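You operate a simulated robot arm through the tools that you are given. There is no shell and no other tool.

You run a simulated robot arm. Do the job below in one go: nothing can be reset, and whatever is moved stays where it is left.

TASK
Wipe the dust off the chuck base, clamp the cup marked Bravo from the top shelf and dial stop B.
Fine: use the felt pad and put it back. What is to be rubbed or washed off counts as gone when no trace of it is left.

The check looks at the end state, three seconds after you hand in, the way a careful person would. Anything else that was tipped, shoved, dropped, spilled or broken makes it a failure.

THE ROBOT
A 6-joint arm with a two-finger gripper, fixed in place. Base frame: the origin is at the foot of the arm, x ahead of it, y to its left, z up. Readings come in m, degrees, newtons and seconds.
Its first joint turns from -166.0 to 166.0 degrees. Payload 2.45 kg.
The tool frame sits at the grasp point between the pads (the TCP): z along the fingers, y along the line on which they close. The tips reach 0.02 m beyond it. Largest opening 0.14 m; the body of the gripper starts 0.168 m behind the TCP.
Orientation is told as [roll, pitch, yaw] about the base's x, y, z axes, in that order, counted from this pose: with the fingers straight down and closing along the base's y, the tool's x points along the base's -x, its y along +y and its z along -z.

THE INTERFACE
- The arm moves only by the tool apply_moves. Its arguments are lists of equal length, an entry for each row: "grip": the finger opening in m, from 0 to 0.14; "travel": the shift along the tool's x, y, z in units of 50 mm (1.0 is 50 mm), a list of three; "delta_rot": the turn, a rotation vector about the tool's x, y, z in units of 5 degrees (1.0 is 5 degrees), a list of three. In form: {"grip": [grip, ...], "travel": [[x, y, z], ...], "delta_rot": [[wx, wy, wz], ...]}. A call has 1 to 20 rows; each row shifts and turns the commanded pose from where the row before left it, along the tool's axes as they then stand. A call with a number of a shift or a turn outside -1 to 1 is refused whole. Rows are played at 5 a second. More than 0.05 m and 8.6 degrees between two rows, or a gripper value outside its range, and nothing of the call is played. A pose out of reach is approached as far as the arm can. The call stops where the force on the tool passes 40 N (or 10 N more than at its start, if that is more) or the arm is blocked; 0.2 s more then pass. The fingers move at their own pace (about 0.045 m/s each) and stop on an object; they squeeze with about 23 N. The grip force told is the motor's: it shows also when the fingers shut on nothing. Time passes only in rows, and 0.2 s behind the last, so rows that do not move let the fingers close. It gives the time, the measured TCP pose, the force on the tool (base axes), the opening and the grip force at its end, in the units of the frame above (readings bear some noise), with the torque about the TCP (base axes, N m) and any sound that the robot's microphone picked up.
- Cameras (640 x 400 px; columns grow to the right, rows downward): "scene" is fixed at [0.2116, 0.6505, 1.6382]; the picture's right is [-0.64, -0.77, 0.00], its down [-0.45, 0.37, -0.81] and it looks along [0.62, -0.52, -0.58] (base axes); focal length 325 px, centre (320, 200). "wrist" rides on the gripper at [0.078, 0.011, -0.209] in the tool frame; the picture's right is [-0.14, 0.99, 0.00], its down [-0.92, -0.13, -0.37] and it looks along [-0.37, -0.05, 0.93] (tool axes); focal length 280 px, centre (320, 200). There is no depth. A picture from a camera that has moved, and an enlarged one, comes with that camera's place and axes in the base frame and with its lens. The place of the scene camera against the robot may be out by one fixed shift of up to 0.012 m in any direction.
- get_image(camera): a new picture of that camera. It takes no simulated time.
- inspect(camera, box): a new picture of the part [left, top, right, bottom] of that camera's present view, enlarged. It takes no simulated time.
- close_job(): hands the job in; it is judged then, once.

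Nothing tells you positions but the pictures and the camera data. Unless the task says otherwise, let go and move clear before handing in.

The tools are called after "Emit:" as name(argument=value, ...) on one line, values as JSON. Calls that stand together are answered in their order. apply_moves: Moves the arm, as the interface text tells. Its arguments: {"type":"object","properties":{"grip":{"type":"array","items":{"type":"number"}},"travel":{"type":"array","items":{"type":"array","items":{"type":"number"}}},"delta_rot":{"type":"array","items":{"type":"array","items":{"type":"number"}}}},"required":["grip","travel","delta_rot"]} The other tools are called the same way: get_image (camera) takes a picture; inspect (camera, box) takes an enlarged picture of a part of a camera's view; close_job () hands the job in.

At the start:

```text
time_s: 0.0
eef_pos: [0.4235, 0.1007, 1.416]
ee_rot: [0.0, -0.1, 0.0]
wrist_force: [-0.4, 0.2, 0.5]
torque: [0.01, 0.01, 0.0]
opening: 0.1401
finger_force: 0.0
```

scene: 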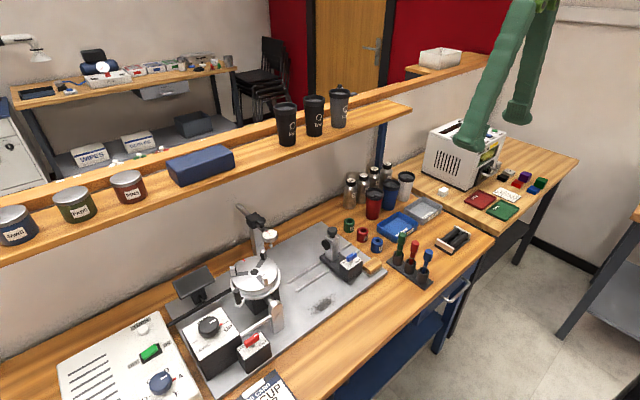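
wrist: 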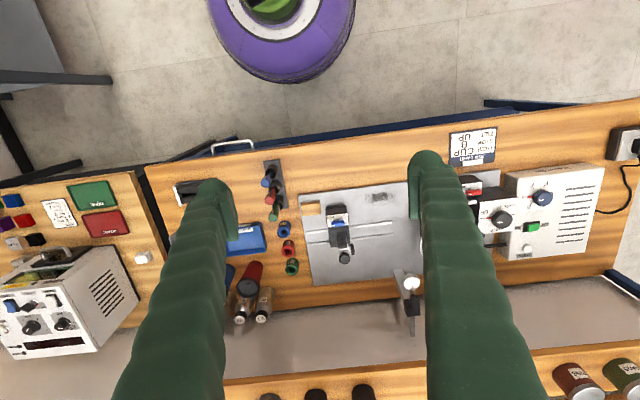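

I see a workbench with a cup-engraving machine (chuck, stop dials), a shelf with three black cups, and a plate reading "CUP". I'll look closer at each part before moving.

Emit:
inspect(camera="scene", box=[160, 200, 400, 350])

Emit:
inspect(camera="scene", box=[260, 70, 420, 170])

Emit:
inspect(camera="scene", box=[320, 160, 500, 290])

Emit:
inspect(camera="scene", box=[40, 300, 300, 400])

Emit:
inspect(camera="scene", box=[400, 100, 580, 230])

Emit:
inspect(camera="wrist", box=[400, 110, 640, 270])

Emit:
inspect(camera="wrist", box=[160, 140, 420, 300])

```text
2.67 times, centred on (280, 275) of scene
camera zoom: at [0.2116, 0.6505, 1.6382], right [-0.64, -0.77, 0.0], down [-0.45, 0.37, -0.81], along [0.62, -0.52, -0.58], focal length 867 px, centre (427, 0)
```

zoom: 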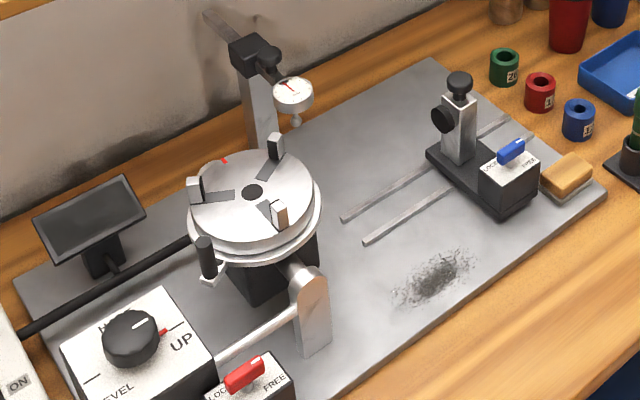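

```text
4.00 times, centred on (340, 120) of scene
camera zoom: at [0.2116, 0.6505, 1.6382], right [-0.64, -0.77, 0.0], down [-0.45, 0.37, -0.81], along [0.62, -0.52, -0.58], focal length 1300 px, centre (240, 520)
```

zoom: 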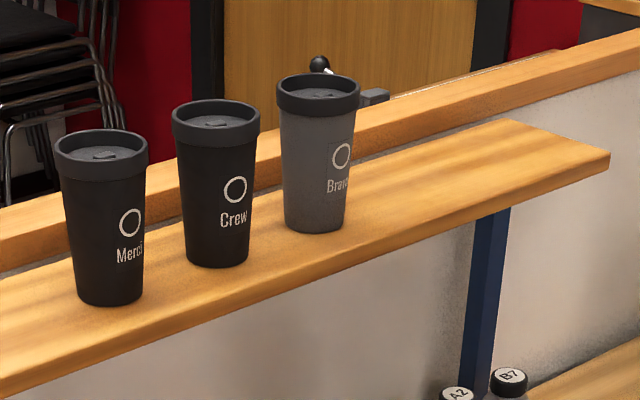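

```text
3.08 times, centred on (410, 225) of scene
camera zoom: at [0.2116, 0.6505, 1.6382], right [-0.64, -0.77, 0.0], down [-0.45, 0.37, -0.81], along [0.62, -0.52, -0.58], focal length 1000 px, centre (43, 123)
```

zoom: 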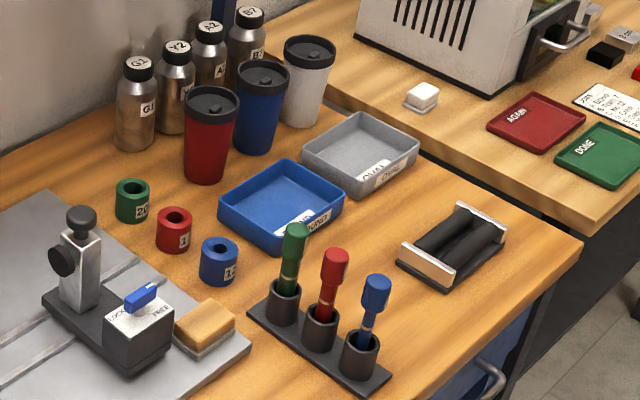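

```text
2.46 times, centred on (170, 350) of scene
camera zoom: at [0.2116, 0.6505, 1.6382], right [-0.64, -0.77, 0.0], down [-0.45, 0.37, -0.81], along [0.62, -0.52, -0.58], focal length 800 px, centre (689, -169)
```

zoom: 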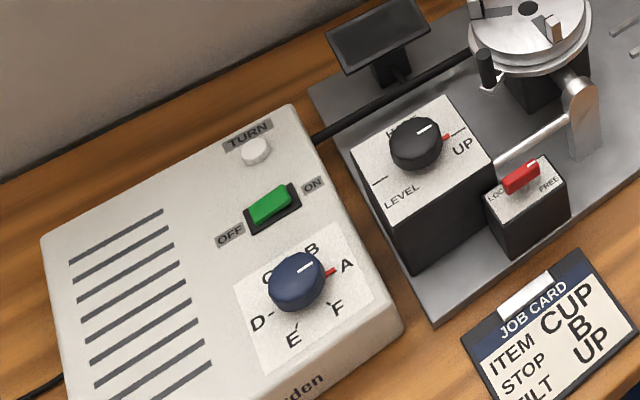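

```text
3.08 times, centred on (490, 165) of scene
camera zoom: at [0.2116, 0.6505, 1.6382], right [-0.64, -0.77, 0.0], down [-0.45, 0.37, -0.81], along [0.62, -0.52, -0.58], focal length 1000 px, centre (-203, 308)
```

zoom: 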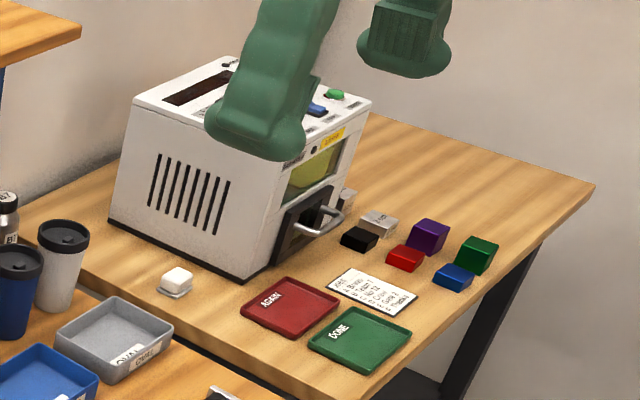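

```text
2.50 times, centred on (520, 190) of wrist
camera zoom: at [0.344, 0.1107, 1.6262], right [0.14, 0.99, 0.0], down [0.92, -0.13, 0.37], along [0.37, -0.05, -0.93], focal length 701 px, centre (-180, 225)
```

zoom: 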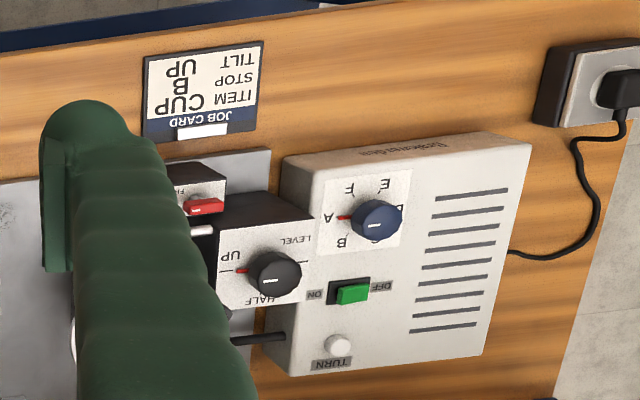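

```text
2.46 times, centred on (290, 220) of wrist
camera zoom: at [0.344, 0.1107, 1.6262], right [0.14, 0.99, 0.0], down [0.92, -0.13, 0.37], along [0.37, -0.05, -0.93], focal length 690 px, centre (394, 151)
```

zoom: 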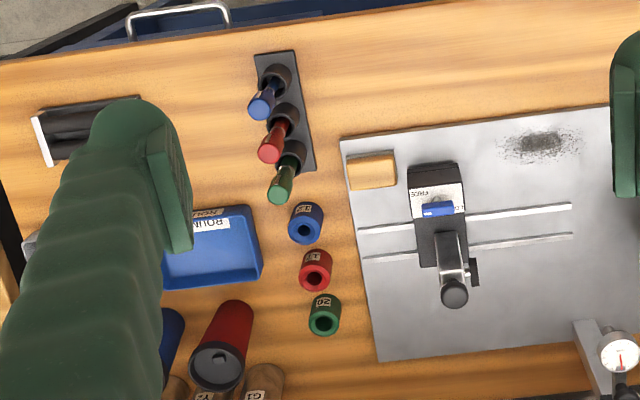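

I see the dust patch at roughly (0.68, 0.25, 0.81), a tan pad on the plate's corner, and the Bravo cup as the rightmost one on the shelf. I'll move over towards the machine to get closer wrist views before touching anything.

Emit:
apply_moves(grip=[0.14, 0.14, 0.14, 0.14, 0.14, 0.14], travel=[[0, 1, 0.4], [0, 1, 0.4], [0, 1, 0.4], [0, 1, 0.4], [0, 1, 0.4], [0, 0, 0]], delta_rot=[[0, 0, 0], [0, 0, 0], [0, 0, 0], [0, 0, 0], [0, 0, 0], [0, 0, 0]])

Emit:
get_image(camera="wrist")

Emit:
get_image(camera="scene")

```text
refused: row 1 steps farther than a row can; nothing moved
```

```text
taken
camera wrist: at [0.344, 0.1107, 1.6262], right [0.14, 0.99, 0.0], down [0.92, -0.13, 0.37], along [0.37, -0.05, -0.93], focal length 280 px, centre (320, 200)
```

wrist: 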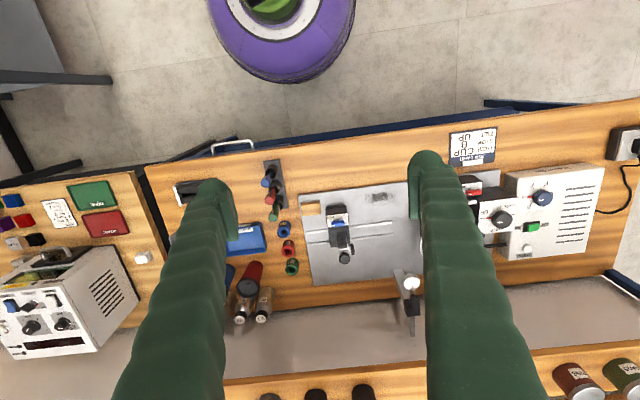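

```text
taken
```

scene: 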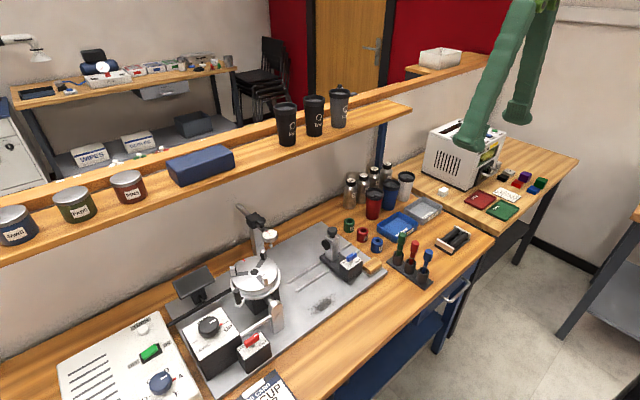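

The arm did not move because the step was too long; the view is unchanged. I'll repeat with shorter steps toward the machine.

Emit:
apply_moves(grip=[0.14, 0.14, 0.14, 0.14, 0.14, 0.14, 0.14], travel=[[0, 0.9, 0.4], [0, 0.9, 0.4], [0, 0.9, 0.4], [0, 0.9, 0.4], [0, 0.9, 0.4], [0, 0.5, 0], [0, 0, 0]], delta_rot=[[0, 0, 0], [0, 0, 0], [0, 0, 0], [0, 0, 0], [0, 0, 0], [0, 0, 0], [0, 0, 0]])

Emit:
get_image(camera="wrist")

Emit:
get_image(camera="scene")

```text
time_s: 1.6
eef_pos: [0.4211, 0.3515, 1.3147]
ee_rot: [0.1, 0.0, -0.1]
wrist_force: [0.1, -0.4, -0.4]
torque: [0.01, 0.04, 0.02]
opening: 0.1403
finger_force: 0.0
```

```text
taken
camera wrist: at [0.3426, 0.3615, 1.526], right [0.14, 0.99, 0.0], down [0.92, -0.13, 0.37], along [0.37, -0.05, -0.93], focal length 280 px, centre (320, 200)
```

wrist: 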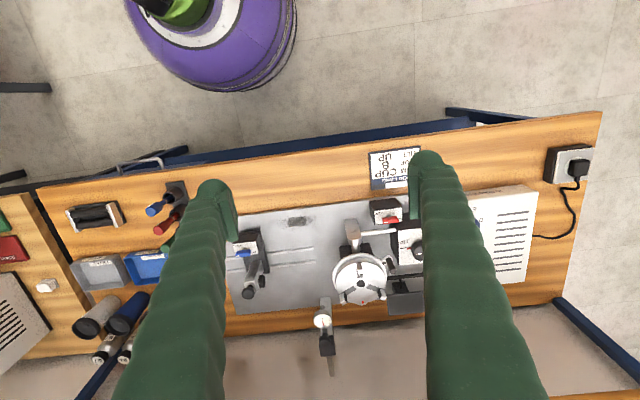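

```text
taken
```

scene: 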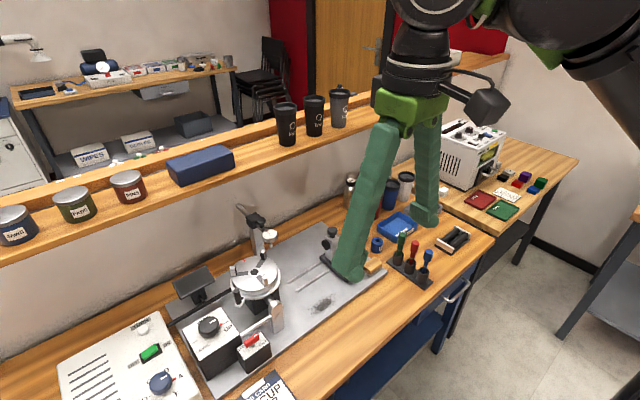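

The chuck appears at about (0.80, 0.40), with the control box beyond it toward +y. I'll descend and look closer at the chuck, the levers and the dial.

Emit:
apply_moves(grip=[0.14, 0.14, 0.14, 0.14, 0.14, 0.14], travel=[[0, 0.3, 0.9], [0, 0.3, 0.9], [0, 0.3, 0.9], [0, 0.3, 0.9], [0, 0.3, 0.4], [0, 0, 0]], delta_rot=[[0, 0, 0], [0, 0, 0], [0, 0, 0], [0, 0, 0], [0, 0, 0], [0, 0, 0]])

Emit:
get_image(camera="wrist")

Emit:
inspect(camera="wrist", box=[220, 150, 440, 290])

```text
time_s: 3.0
eef_pos: [0.4218, 0.4251, 1.1165]
ee_rot: [0.1, 0.0, 0.0]
wrist_force: [0.4, -0.3, -0.4]
torque: [0.01, 0.01, 0.01]
opening: 0.14
finger_force: 0.1
```

```text
taken
camera wrist: at [0.3437, 0.435, 1.3272], right [0.14, 0.99, 0.0], down [0.92, -0.13, 0.37], along [0.37, -0.05, -0.93], focal length 280 px, centre (320, 200)
```

wrist: 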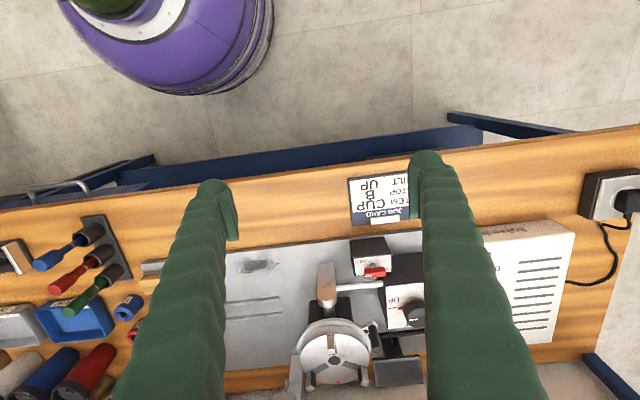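

```text
2.86 times, centred on (330, 220) of wrist
camera zoom: at [0.3437, 0.435, 1.3272], right [0.14, 0.99, 0.0], down [0.92, -0.13, 0.37], along [0.37, -0.05, -0.93], focal length 801 px, centre (291, 143)
```

zoom: 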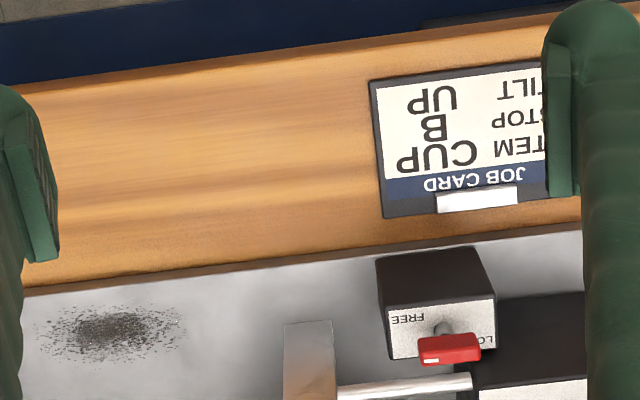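

I can see the card, the red LOCK/FREE lever and the dust patch. I'll move forward and sideways to look straight at the chuck and knobs.

Emit:
apply_moves(grip=[0.14, 0.14, 0.14, 0.14, 0.14, 0.14], travel=[[-0.9, 0.1, 0], [-0.9, 0.1, 0], [-0.9, 0, 0], [-0.9, 0, 0], [0, 0, 0], [0, 0, 0]], delta_rot=[[0, 0, 0], [0, 0, 0], [0, 0, 0], [0, 0, 0], [0, 0, 0], [0, 0, 0]])

Emit:
get_image(camera="wrist")

Emit:
inspect(camera="wrist", box=[230, 100, 450, 240])

Emit:
inspect(camera="wrist", box=[230, 220, 450, 360])

```text
time_s: 4.4
eef_pos: [0.6031, 0.4352, 1.1166]
ee_rot: [0.1, 0.0, 0.0]
wrist_force: [0.1, -0.1, 0.5]
torque: [-0.04, 0.0, -0.05]
opening: 0.1401
finger_force: 0.0
```

```text
taken
camera wrist: at [0.5243, 0.4454, 1.3269], right [0.14, 0.99, 0.0], down [0.92, -0.13, 0.37], along [0.37, -0.05, -0.93], focal length 280 px, centre (320, 200)
```

wrist: 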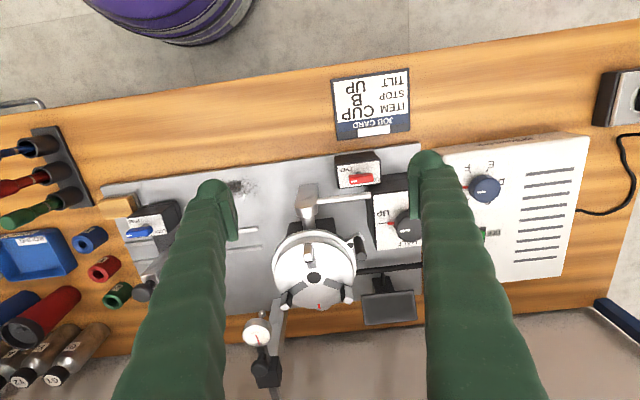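

```text
2.86 times, centred on (340, 170) of wrist
camera zoom: at [0.5243, 0.4454, 1.3269], right [0.14, 0.99, 0.0], down [0.92, -0.13, 0.37], along [0.37, -0.05, -0.93], focal length 801 px, centre (263, 286)
```

zoom: 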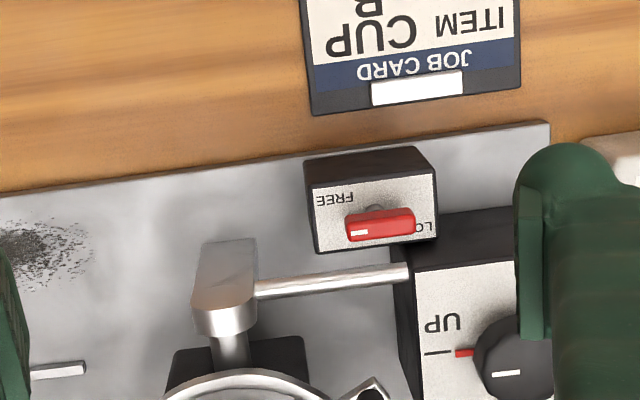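

```text
2.86 times, centred on (340, 290) of wrist
camera zoom: at [0.5243, 0.4454, 1.3269], right [0.14, 0.99, 0.0], down [0.92, -0.13, 0.37], along [0.37, -0.05, -0.93], focal length 801 px, centre (263, -57)
```

zoom: 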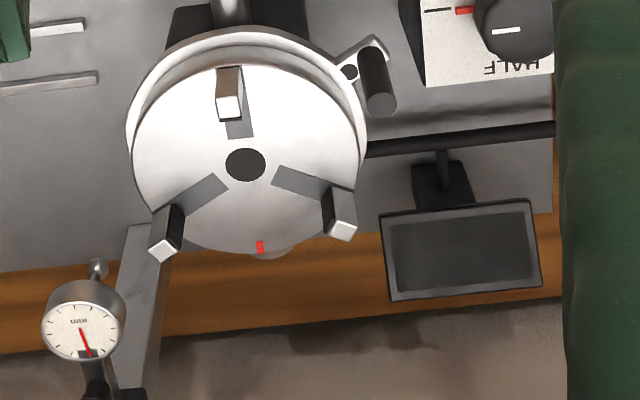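

The chuck face is at about (0.784, 0.402, 0.98), with the tilt knob already at UP and the dial at A. Next I'll look at the pad on the plate's corner, near (0.68, 0.03).

Emit:
apply_moves(grip=[0.14, 0.14, 0.14, 0.14, 0.14, 0.14, 0.14, 0.14, 0.14, 0.14], travel=[[0.1, -0.9, 0.1], [0.1, -0.9, 0.1], [0.1, -0.9, 0.1], [0.1, -0.9, 0.1], [0, -0.9, 0.1], [0, -0.9, 0.1], [0, -0.9, 0.1], [0, -0.9, 0], [0, -0.2, 0], [0, 0, 0]], delta_rot=[[0, 0, 0], [0, 0, 0], [0, 0, 0], [0, 0, 0], [0, 0, 0], [0, 0, 0], [0, 0, 0], [0, 0, 0], [0, 0, 0], [0, 0, 0]])

Emit:
get_image(camera="wrist")

Emit:
inspect(camera="wrist", box=[230, 130, 430, 260])

```text
time_s: 6.6
eef_pos: [0.5813, 0.0659, 1.0808]
ee_rot: [-0.1, 0.1, 0.0]
wrist_force: [0.9, 0.1, -0.8]
torque: [0.02, -0.01, 0.0]
opening: 0.1399
finger_force: 0.1
```

```text
taken
camera wrist: at [0.5031, 0.075, 1.2915], right [0.14, 0.99, 0.0], down [0.92, -0.13, 0.37], along [0.37, -0.05, -0.93], focal length 280 px, centre (320, 200)
```

wrist: 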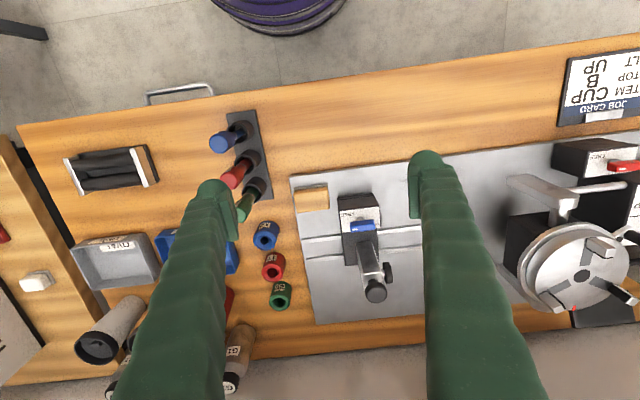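

```text
3.08 times, centred on (330, 195) of wrist
camera zoom: at [0.5031, 0.075, 1.2915], right [0.14, 0.99, 0.0], down [0.92, -0.13, 0.37], along [0.37, -0.05, -0.93], focal length 863 px, centre (289, 215)
```

zoom: 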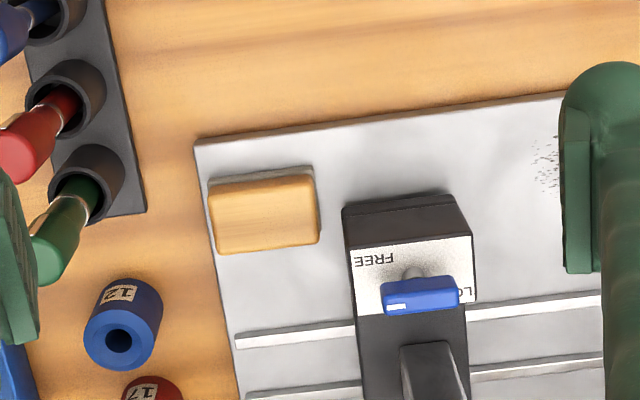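

The tan block with a gray underside is the felt pad, at about (0.68, 0.044), top near 0.84, close to the tailstock on its +y side. I'll turn the tool 90° so the fingers close along x, where there's room on both sides.

Emit:
apply_moves(grip=[0.1, 0.1, 0.1, 0.1, 0.1, 0.1, 0.1, 0.1, 0.1, 0.1, 0.1, 0.1, 0.1, 0.1, 0.1, 0.1, 0.1, 0.1, 0.1], travel=[[0, 0, 0], [0, 0, 0], [0, 0, 0], [0, 0, 0], [0, 0, 0], [0, 0, 0], [0, 0, 0], [0, 0, 0], [0, 0, 0], [0, 0, 0], [0, 0, 0], [0, 0, 0], [0, 0, 0], [0, 0, 0], [0, 0, 0], [0, 0, 0], [0, 0, 0], [0, 0, 0], [0, 0, 0]], delta_rot=[[0, 0, -1], [0, 0, -1], [0, 0, -1], [0, 0, -1], [0, 0, -1], [0, 0, -1], [0, 0, -1], [0, 0, -1], [0, 0, -1], [0, 0, -1], [0, 0, -1], [0, 0, -1], [0, 0, -1], [0, 0, -1], [0, 0, -1], [0, 0, -1], [0, 0, -1], [0, 0, -1], [0, 0, 0]])

Emit:
get_image(camera="wrist")

Emit:
get_image(camera="scene")

```text
time_s: 10.6
eef_pos: [0.5835, 0.0655, 1.0818]
ee_rot: [-0.1, 0.0, 90.1]
wrist_force: [0.4, -0.5, 0.0]
torque: [0.02, -0.02, -0.01]
opening: 0.1001
finger_force: 0.1
```

```text
taken
camera wrist: at [0.5723, -0.0135, 1.2915], right [-0.99, 0.14, 0.0], down [0.13, 0.92, 0.37], along [0.05, 0.37, -0.93], focal length 280 px, centre (320, 200)
```

wrist: 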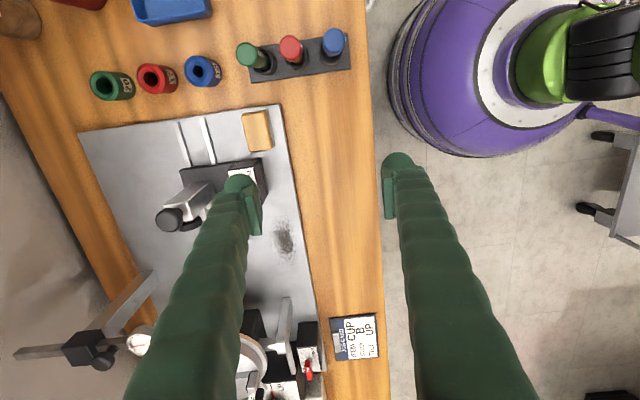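

```text
taken
```

scene: 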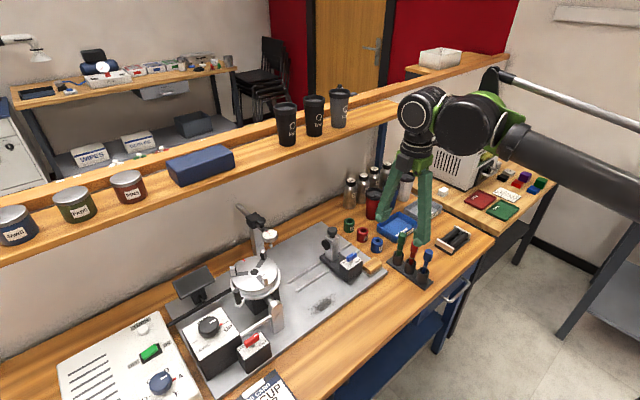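

The pad sits at about (0.68, 0.04) and the tool is now turned so the fingers close along x. I'll move over the pad and partway down, then check the alignment.

Emit:
apply_moves(grip=[0.09, 0.09, 0.09, 0.09, 0.09, 0.09, 0.09, 0.09, 0.09], travel=[[0.1, -0.48, 0], [0.1, -0.48, 0], [0.1, -0.48, 0], [0.19, -0.49, 0], [0, 0, 0.8], [0, 0, 0.8], [0, 0, 0.8], [0, 0, 0.6], [0, 0, 0]], delta_rot=[[0, 0, 0], [0, 0, 0], [0, 0, 0], [0, 0, 0], [0, 0, 0], [0, 0, 0], [0, 0, 0], [0, 0, 0], [0, 0, 0]])

Emit:
get_image(camera="wrist")

Emit:
inspect(camera="scene", box=[310, 190, 470, 290])

```text
time_s: 12.6
eef_pos: [0.6786, 0.0406, 0.9298]
ee_rot: [0.0, 0.1, 90.0]
wrist_force: [0.4, -0.7, 0.0]
torque: [0.02, 0.0, 0.02]
opening: 0.0898
finger_force: 0.0
```

```text
taken
camera wrist: at [0.6684, -0.0379, 1.1401], right [-0.99, 0.14, 0.0], down [0.13, 0.92, 0.37], along [0.05, 0.36, -0.93], focal length 280 px, centre (320, 200)
```

wrist: 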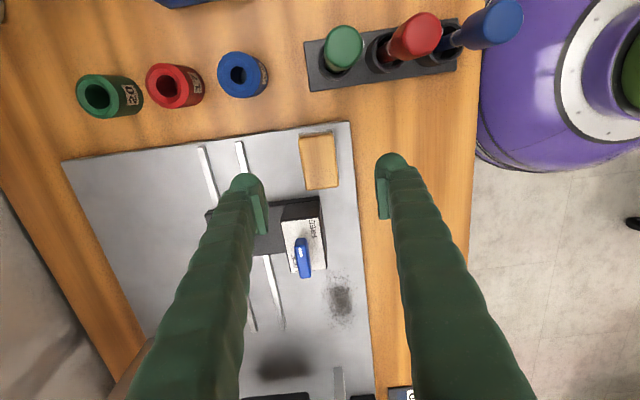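

```text
4.00 times, centred on (390, 240) of scene
camera zoom: at [0.2116, 0.6505, 1.6382], right [-0.64, -0.77, 0.0], down [-0.45, 0.37, -0.81], along [0.62, -0.52, -0.58], focal length 1300 px, centre (40, 40)
```

zoom: 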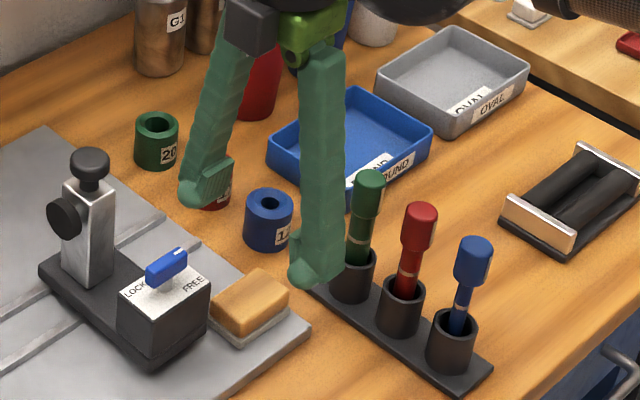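

The pad is at (0.679, 0.038), aligned under the open fingers, and the plate top is near z=0.82. I'll descend in stages, watching the force, and stop with the tips just above the plate.

Emit:
apply_moves(grip=[0.09, 0.09, 0.09, 0.09, 0.09], travel=[[0.05, 0, 0.5], [0, 0, 0.5], [0, 0, 0.3], [0, 0, 0.2], [0, 0, 0]], delta_rot=[[0, 0, 0], [0, 0, 0], [0, 0, 0], [0, 0, 0], [0, 0, 0]])

Emit:
get_image(camera="wrist")

Emit:
inspect(camera="scene", box=[310, 220, 430, 295])

```text
time_s: 13.8
eef_pos: [0.6786, 0.0393, 0.8547]
ee_rot: [0.0, -0.1, 90.1]
wrist_force: [0.6, 0.7, -0.6]
torque: [-0.02, 0.01, -0.02]
opening: 0.09
finger_force: 0.2
```

```text
taken
camera wrist: at [0.6683, -0.0397, 1.0658], right [-0.99, 0.14, 0.0], down [0.13, 0.92, 0.37], along [0.05, 0.36, -0.93], focal length 280 px, centre (320, 200)
```

wrist: 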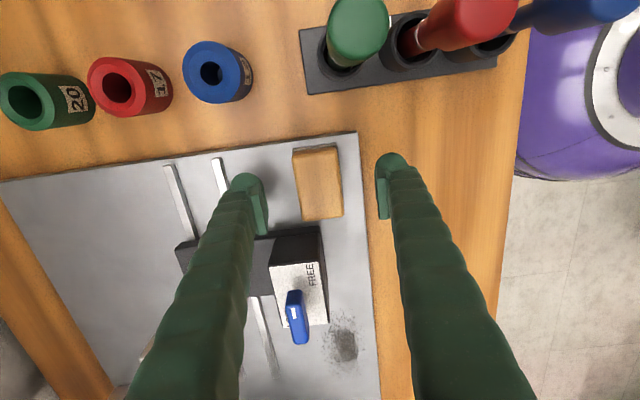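

```text
5.33 times, centred on (370, 258) of scene
camera zoom: at [0.2116, 0.6505, 1.6382], right [-0.64, -0.77, 0.0], down [-0.45, 0.37, -0.81], along [0.62, -0.52, -0.58], focal length 1733 px, centre (53, -107)
```

zoom: 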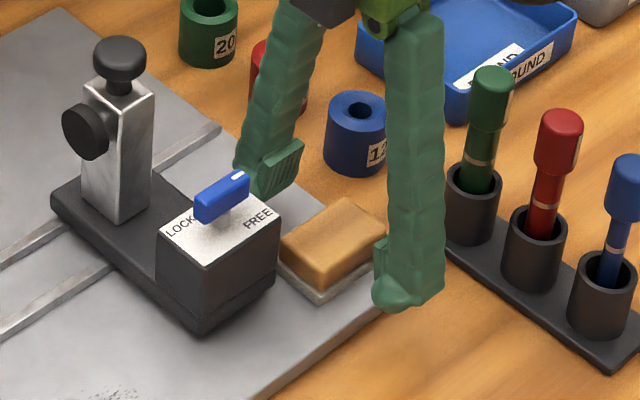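

The fingers straddle the pad well; its centre is about 6 mm more toward -y. I'll correct, lower by about 1 cm, and close.

Emit:
apply_moves(grip=[0.09, 0.09, 0.09, 0.09], travel=[[0.1, -0.02, 0], [0, 0, 0.1], [0, 0, 0.06], [0, 0, 0]], delta_rot=[[0, 0, 0], [0, 0, 0], [0, 0, 0], [0, 0, 0]])

Emit:
get_image(camera="wrist")

Emit:
inspect(camera="scene", box=[330, 230, 410, 280])

```text
time_s: 14.8
eef_pos: [0.6805, 0.0344, 0.8473]
ee_rot: [0.0, 0.0, 90.0]
wrist_force: [0.1, -0.7, -0.6]
torque: [0.0, 0.0, -0.01]
opening: 0.09
finger_force: 0.1
```

```text
taken
camera wrist: at [0.6692, -0.0447, 1.0582], right [-0.99, 0.14, 0.0], down [0.13, 0.92, 0.37], along [0.05, 0.36, -0.93], focal length 280 px, centre (320, 200)
```

wrist: 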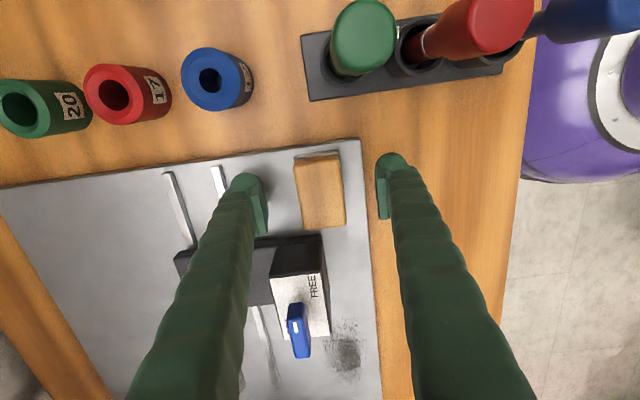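

```text
8.00 times, centred on (370, 255) of scene
camera zoom: at [0.2116, 0.6505, 1.6382], right [-0.64, -0.77, 0.0], down [-0.45, 0.37, -0.81], along [0.62, -0.52, -0.58], focal length 2600 px, centre (-80, -240)
```

zoom: 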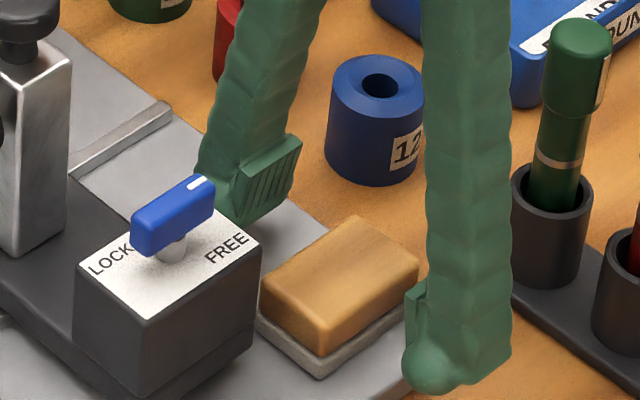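

The pad is centred between the fingers but its top may be a bit below the grasp point. I'll lower another few millimetres in small steps, checking force for plate contact.

Emit:
apply_moves(grip=[0.09, 0.09, 0.09], travel=[[0, 0.02, 0.05], [0, 0, 0.05], [0, 0, 0]], delta_rot=[[0, 0, 0], [0, 0, 0], [0, 0, 0]])

Emit:
inspect(camera="scene", box=[330, 230, 410, 280])

```text
time_s: 15.6
eef_pos: [0.6795, 0.0337, 0.8429]
ee_rot: [0.1, 0.0, 90.0]
wrist_force: [-0.5, -0.6, 0.3]
torque: [0.0, 0.01, 0.05]
opening: 0.0901
finger_force: 0.0
```

```text
8.00 times, centred on (370, 255) of scene
camera zoom: at [0.2116, 0.6505, 1.6382], right [-0.64, -0.77, 0.0], down [-0.45, 0.37, -0.81], along [0.62, -0.52, -0.58], focal length 2600 px, centre (-80, -240)
```

zoom: 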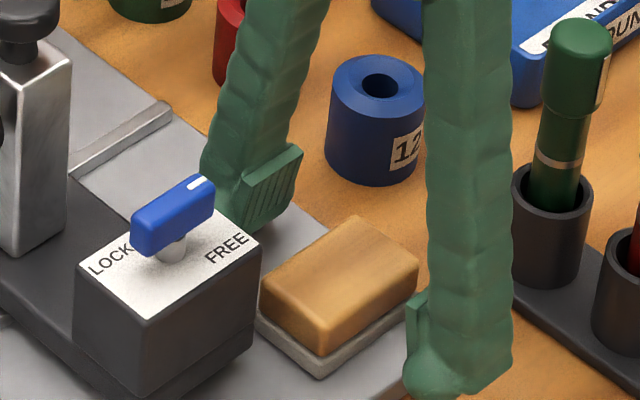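

No contact yet and the fingers bracket the wooden body. I'll close on the pad.

Emit:
apply_moves(grip=[0.06, 0.03, 0.0, 0.0, 0.0, 0.0], travel=[[0, 0, 0], [0, 0, 0], [0, 0, 0], [0, 0, 0], [0, 0, 0], [0, 0, 0]], delta_rot=[[0, 0, 0], [0, 0, 0], [0, 0, 0], [0, 0, 0], [0, 0, 0], [0, 0, 0]])

Emit:
get_image(camera="wrist")

Emit:
inspect(camera="scene", box=[330, 230, 410, 280])

```text
time_s: 17.0
eef_pos: [0.6789, 0.034, 0.8431]
ee_rot: [0.0, 0.0, 90.0]
wrist_force: [-0.8, -0.2, 0.0]
torque: [0.01, 0.02, -0.03]
opening: 0.0364
finger_force: 23.2
```

```text
taken
camera wrist: at [0.6682, -0.045, 1.0533], right [-0.99, 0.14, 0.0], down [0.13, 0.92, 0.37], along [0.05, 0.36, -0.93], focal length 280 px, centre (320, 200)
```

wrist: 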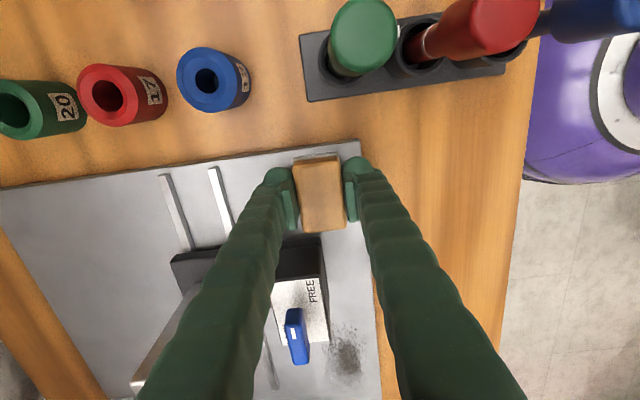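

```text
8.00 times, centred on (370, 255) of scene
camera zoom: at [0.2116, 0.6505, 1.6382], right [-0.64, -0.77, 0.0], down [-0.45, 0.37, -0.81], along [0.62, -0.52, -0.58], focal length 2600 px, centre (-80, -240)
```

zoom: 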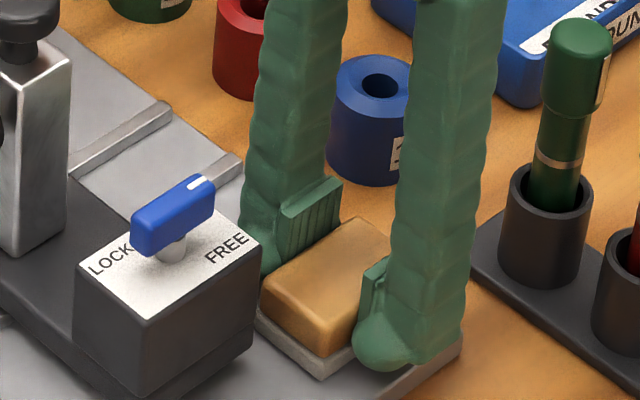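

The pad is held (opening 36 mm) with TCP at (0.679, 0.034, 0.843), which I'll remember as its home. I'll lift it clear of the tailstock and carry it over the dust at about (0.679, 0.248).

Emit:
apply_moves(grip=[0.0, 0.0, 0.0, 0.0, 0.0, 0.0, 0.0, 0.0, 0.0, 0.0, 0.0], travel=[[0, 0, -0.5], [0, 0, -0.9], [0, 0, -0.9], [0, 0, -0.5], [-0.9, 0, 0], [-0.9, 0, 0], [-0.9, 0, 0], [-0.9, 0, 0], [-0.65, 0, 0], [0, 0, 0.5], [0, 0, 0]], delta_rot=[[0, 0, 0], [0, 0, 0], [0, 0, 0], [0, 0, 0], [0, 0, 0], [0, 0, 0], [0, 0, 0], [0, 0, 0], [0, 0, 0], [0, 0, 0], [0, 0, 0]])

Emit:
get_image(camera="wrist")

Emit:
get_image(camera="scene")

```text
time_s: 19.4
eef_pos: [0.6792, 0.2443, 0.9587]
ee_rot: [0.0, -0.1, 90.1]
wrist_force: [0.3, 0.3, -0.2]
torque: [-0.01, 0.02, 0.01]
opening: 0.0368
finger_force: 23.2
```

```text
taken
camera wrist: at [0.6677, 0.1663, 1.1687], right [-0.99, 0.14, 0.0], down [0.13, 0.92, 0.37], along [0.05, 0.36, -0.93], focal length 280 px, centre (320, 200)
```

wrist: 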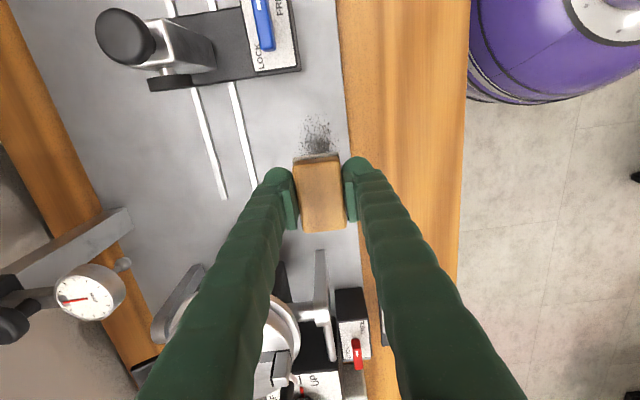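

```text
taken
```

scene: 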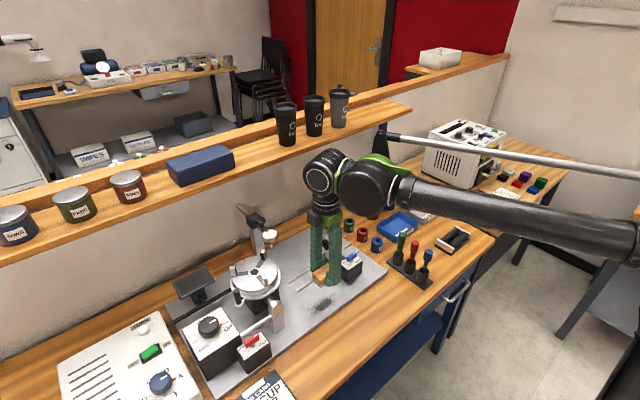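

The pad hovers over the dust, whose range is about y 0.19–0.30, x 0.655–0.705. I'll lower to just above the plate.

Emit:
apply_moves(grip=[0.0, 0.0, 0.0, 0.0, 0.0, 0.0], travel=[[0, 0, 0.8], [0, 0, 0.8], [0, 0, 0.5], [0, 0, 0.16], [0, 0, 0.04], [0, 0, 0]], delta_rot=[[0, 0, 0], [0, 0, 0], [0, 0, 0], [0, 0, 0], [0, 0, 0], [0, 0, 0]])

```text
time_s: 20.8
eef_pos: [0.6781, 0.2462, 0.8438]
ee_rot: [0.0, 0.0, 90.1]
wrist_force: [-0.2, 0.6, 0.7]
torque: [0.03, -0.01, 0.01]
opening: 0.0367
finger_force: 23.1
```

The pad is nearly touching. I'll press down a couple of millimetres to feel the contact.

Emit:
apply_moves(grip=[0.0, 0.0, 0.0], travel=[[0, 0, 0.02], [0, 0, 0.02], [0, 0, 0]], delta_rot=[[0, 0, 0], [0, 0, 0], [0, 0, 0]])

```text
time_s: 21.6
eef_pos: [0.6786, 0.2457, 0.8407]
ee_rot: [0.1, 0.0, 89.9]
wrist_force: [5.1, -2.3, 21.5]
torque: [-0.03, -0.09, 0.0]
opening: 0.0366
finger_force: 22.9
```

Contact is felt at about 20 N. I'll ease off slightly and rub along y over the dust in three lanes.

Emit:
apply_moves(grip=[0.0, 0.0, 0.0, 0.0, 0.0, 0.0, 0.0, 0.0, 0.0, 0.0, 0.0, 0.0, 0.0, 0.0, 0.0, 0.0, 0.0], travel=[[0, 0, -0.014], [-0.5, 0, 0], [-0.5, 0, 0], [0.5, 0, 0], [0.5, 0, 0], [0.5, 0, 0], [0.5, 0, 0], [0, 0.3, 0], [-0.5, 0, 0], [-0.5, 0, 0], [-0.5, 0, 0], [-0.5, 0, 0], [0, -0.6, 0], [0.5, 0, 0], [0.5, 0, 0], [0.5, 0, 0], [0.5, 0, 0]], delta_rot=[[0, 0, 0], [0, 0, 0], [0, 0, 0], [0, 0, 0], [0, 0, 0], [0, 0, 0], [0, 0, 0], [0, 0, 0], [0, 0, 0], [0, 0, 0], [0, 0, 0], [0, 0, 0], [0, 0, 0], [0, 0, 0], [0, 0, 0], [0, 0, 0], [0, 0, 0]])

Emit:
get_image(camera="wrist")

Emit:
inspect(camera="scene", box=[260, 250, 380, 325])

```text
time_s: 25.2
eef_pos: [0.6943, 0.1983, 0.8415]
ee_rot: [0.0, 0.0, 90.1]
wrist_force: [0.2, 7.8, 20.8]
torque: [0.15, -0.01, -0.02]
opening: 0.0368
finger_force: 22.9
```

```text
taken
camera wrist: at [0.6829, 0.1201, 1.0512], right [-0.99, 0.14, 0.0], down [0.13, 0.92, 0.37], along [0.05, 0.37, -0.93], focal length 280 px, centre (320, 200)
```

wrist: 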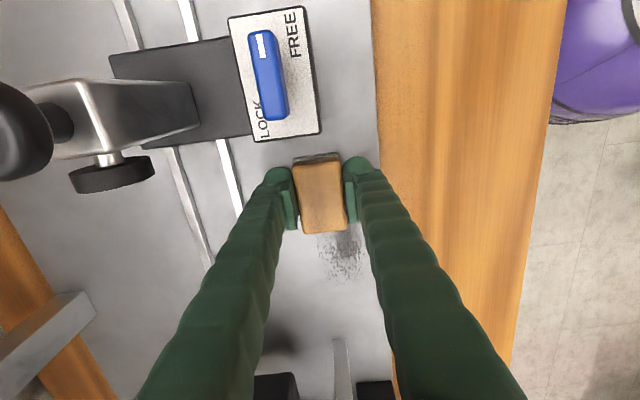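

```text
5.33 times, centred on (320, 288) of scene
camera zoom: at [0.2116, 0.6505, 1.6382], right [-0.64, -0.77, 0.0], down [-0.45, 0.37, -0.81], along [0.62, -0.52, -0.58], focal length 1733 px, centre (320, -267)
```

zoom: 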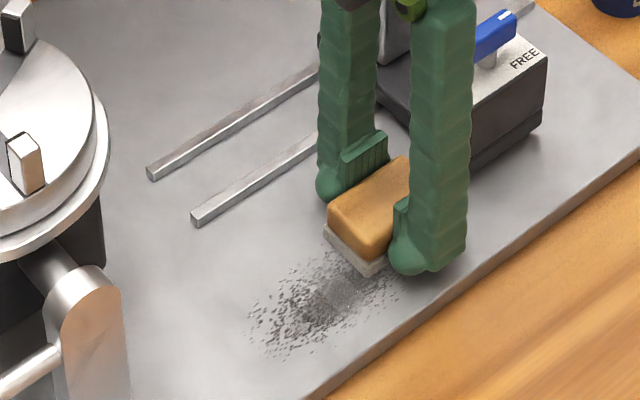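

The dust is only slightly thinner, so it takes more passes. I'll rub repeatedly in lanes across y 0.20–0.30.

Emit:
apply_moves(grip=[0, 0, 0, 0, 0, 0, 0, 0, 0, 0, 0, 0, 0, 0, 0, 0, 0, 0, 0, 0], travel=[[-0.55, 0, 0], [-0.55, 0, 0], [-0.55, 0, 0], [-0.55, 0, 0], [0.55, 0.2, 0], [0.55, 0, 0], [0.55, 0, 0], [0.55, 0, 0], [-0.55, 0.2, 0], [-0.55, 0, 0], [-0.55, 0, 0], [-0.55, 0, 0], [0.55, 0.2, 0], [0.55, 0, 0], [0.55, 0, 0], [0.55, 0, 0], [-0.55, 0.1, 0], [-0.55, 0, 0], [-0.55, 0, 0], [-0.55, 0, 0]], delta_rot=[[0, 0, 0], [0, 0, 0], [0, 0, 0], [0, 0, 0], [0, 0, 0], [0, 0, 0], [0, 0, 0], [0, 0, 0], [0, 0, 0], [0, 0, 0], [0, 0, 0], [0, 0, 0], [0, 0, 0], [0, 0, 0], [0, 0, 0], [0, 0, 0], [0, 0, 0], [0, 0, 0], [0, 0, 0], [0, 0, 0]])

Emit:
get_image(camera="wrist")

Emit:
inspect(camera="scene", box=[260, 250, 380, 325])

```text
time_s: 29.4
eef_pos: [0.6581, 0.3063, 0.8394]
ee_rot: [0.1, 0.0, 89.9]
wrist_force: [0.0, -8.0, 18.0]
torque: [-0.14, 0.01, 0.03]
opening: 0.0366
finger_force: 22.7
```

```text
taken
camera wrist: at [0.6479, 0.2271, 1.0505], right [-0.99, 0.14, 0.0], down [0.13, 0.92, 0.37], along [0.05, 0.37, -0.93], focal length 280 px, centre (320, 200)
```

wrist: 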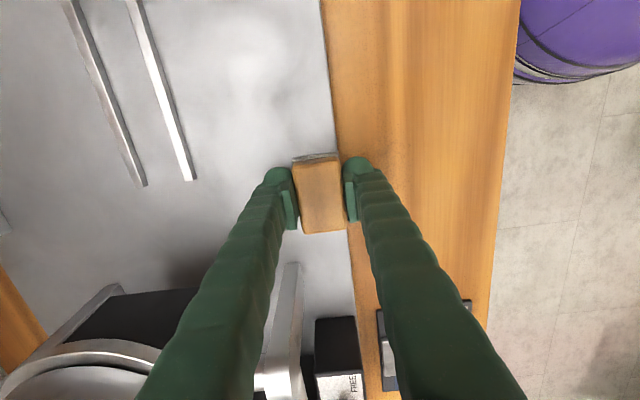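

```text
5.33 times, centred on (320, 288) of scene
camera zoom: at [0.2116, 0.6505, 1.6382], right [-0.64, -0.77, 0.0], down [-0.45, 0.37, -0.81], along [0.62, -0.52, -0.58], focal length 1733 px, centre (320, -267)
```

zoom: 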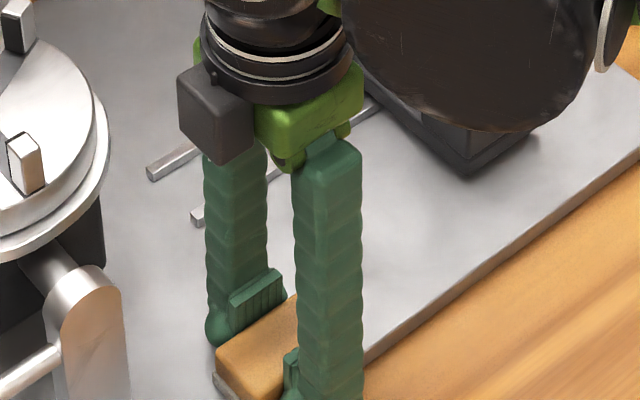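

The plate looks almost clean. I'll run one more set of passes across all lanes, then lift and inspect.

Emit:
apply_moves(grip=[0, 0, 0, 0, 0, 0, 0, 0, 0, 0, 0, 0, 0, 0, 0, 0, 0, 0, 0, 0], travel=[[0.55, -0.2, 0], [0.55, 0, 0], [0.55, 0, 0], [0.55, 0, 0], [-0.55, -0.3, 0], [-0.55, 0, 0], [-0.55, 0, 0], [-0.55, 0, 0], [0.55, -0.3, 0], [0.55, 0, 0], [0.55, 0, 0], [0.55, 0, 0], [-0.55, -0.2, 0], [-0.55, 0, 0], [-0.55, 0, 0], [-0.55, 0, 0], [0, 0, -0.5], [0, 0, -0.9], [0, 0, -0.9], [0, 0, 0]], delta_rot=[[0, 0, 0], [0, 0, 0], [0, 0, 0], [0, 0, 0], [0, 0, 0], [0, 0, 0], [0, 0, 0], [0, 0, 0], [0, 0, 0], [0, 0, 0], [0, 0, 0], [0, 0, 0], [0, 0, 0], [0, 0, 0], [0, 0, 0], [0, 0, 0], [0, 0, 0], [0, 0, 0], [0, 0, 0], [0, 0, 0]])

Emit:
get_image(camera="wrist")

Emit:
inspect(camera="scene", box=[260, 250, 380, 325])

Emit:
inspect(camera="wrist", box=[200, 0, 400, 170])

```text
time_s: 33.6
eef_pos: [0.7084, 0.307, 0.9555]
ee_rot: [-0.1, 0.0, 90.0]
wrist_force: [0.6, -0.1, -0.4]
torque: [-0.01, -0.04, 0.03]
opening: 0.0365
finger_force: 22.8
```

```text
taken
camera wrist: at [0.6971, 0.2284, 1.1661], right [-0.99, 0.14, 0.0], down [0.13, 0.92, 0.37], along [0.05, 0.36, -0.93], focal length 280 px, centre (320, 200)
```

wrist: 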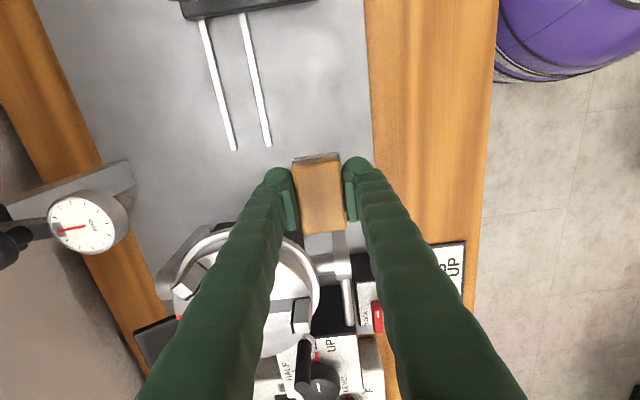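

```text
5.33 times, centred on (320, 288) of scene
camera zoom: at [0.2116, 0.6505, 1.6382], right [-0.64, -0.77, 0.0], down [-0.45, 0.37, -0.81], along [0.62, -0.52, -0.58], focal length 1733 px, centre (320, -267)
```

zoom: 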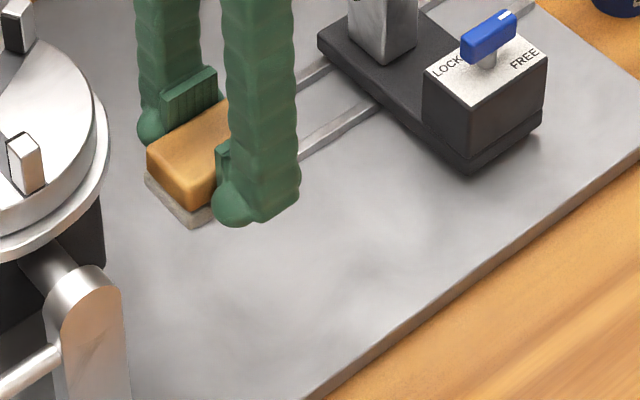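

```text
2.35 times, centred on (300, 85) of wrist
camera zoom: at [0.6971, 0.2284, 1.1661], right [-0.99, 0.14, 0.0], down [0.13, 0.92, 0.37], along [0.05, 0.36, -0.93], focal length 660 px, centre (367, 471)
```

zoom: 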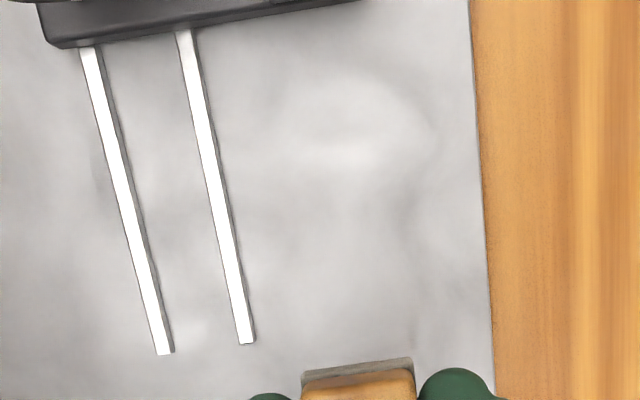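

The plate is clean with no trace visible. I'll carry the pad back over its home at (0.679, 0.034).

Emit:
apply_moves(grip=[0, 0, 0, 0, 0, 0, 0, 0, 0, 0, 0], travel=[[0, 0.59, -0.4], [0.9, 0, 0], [0.9, 0, 0], [0.9, 0, 0], [0.9, 0, 0], [0.9, 0, 0], [0.96, 0, 0], [0, 0, 0.8], [0, 0, 0.8], [0, 0, 0.7], [0, 0, 0]], delta_rot=[[0, 0, 0], [0, 0, 0], [0, 0, 0], [0, 0, 0], [0, 0, 0], [0, 0, 0], [0, 0, 0], [0, 0, 0], [0, 0, 0], [0, 0, 0], [0, 0, 0]])

Emit:
inspect(camera="scene", box=[260, 225, 420, 325])

Emit:
get_image(camera="wrist")

```text
time_s: 36.0
eef_pos: [0.6777, 0.0361, 0.8603]
ee_rot: [-0.1, -0.1, 90.0]
wrist_force: [0.5, -0.4, 0.2]
torque: [0.0, 0.01, 0.02]
opening: 0.0367
finger_force: 23.4
```

```text
4.00 times, centred on (340, 275) of scene
camera zoom: at [0.2116, 0.6505, 1.6382], right [-0.64, -0.77, 0.0], down [-0.45, 0.37, -0.81], along [0.62, -0.52, -0.58], focal length 1300 px, centre (240, -100)
```

zoom: 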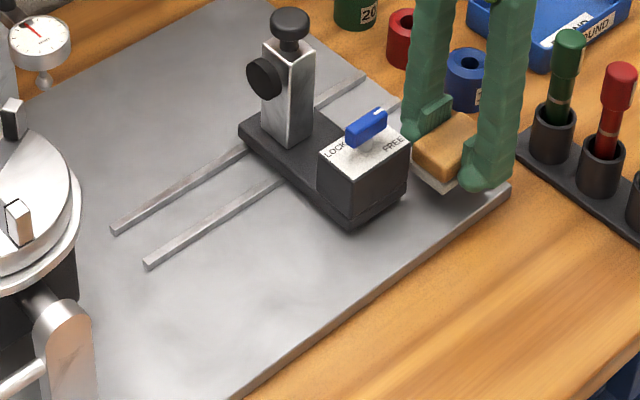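

```text
taken
camera wrist: at [0.6673, -0.0436, 1.0707], right [-0.99, 0.14, 0.0], down [0.13, 0.92, 0.37], along [0.05, 0.36, -0.93], focal length 280 px, centre (320, 200)
```

wrist: 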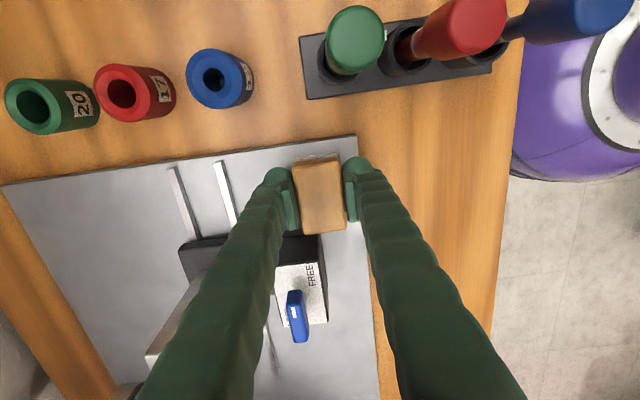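

The plate is fully clean and the pad is right above its home. I'll lower it the last 17 mm.

Emit:
apply_moves(grip=[0, 0, 0, 0], travel=[[0.03, -0.02, 0.2], [0, 0, 0.1], [0, 0, 0.05], [0, 0, 0]], delta_rot=[[0, 0, 0], [0, 0, 0], [0, 0, 0], [0, 0, 0]])

```text
time_s: 37.0
eef_pos: [0.6799, 0.0323, 0.8444]
ee_rot: [0.1, 0.0, 90.0]
wrist_force: [0.6, -0.1, 0.1]
torque: [0.0, -0.03, 0.01]
opening: 0.0365
finger_force: 22.8
```

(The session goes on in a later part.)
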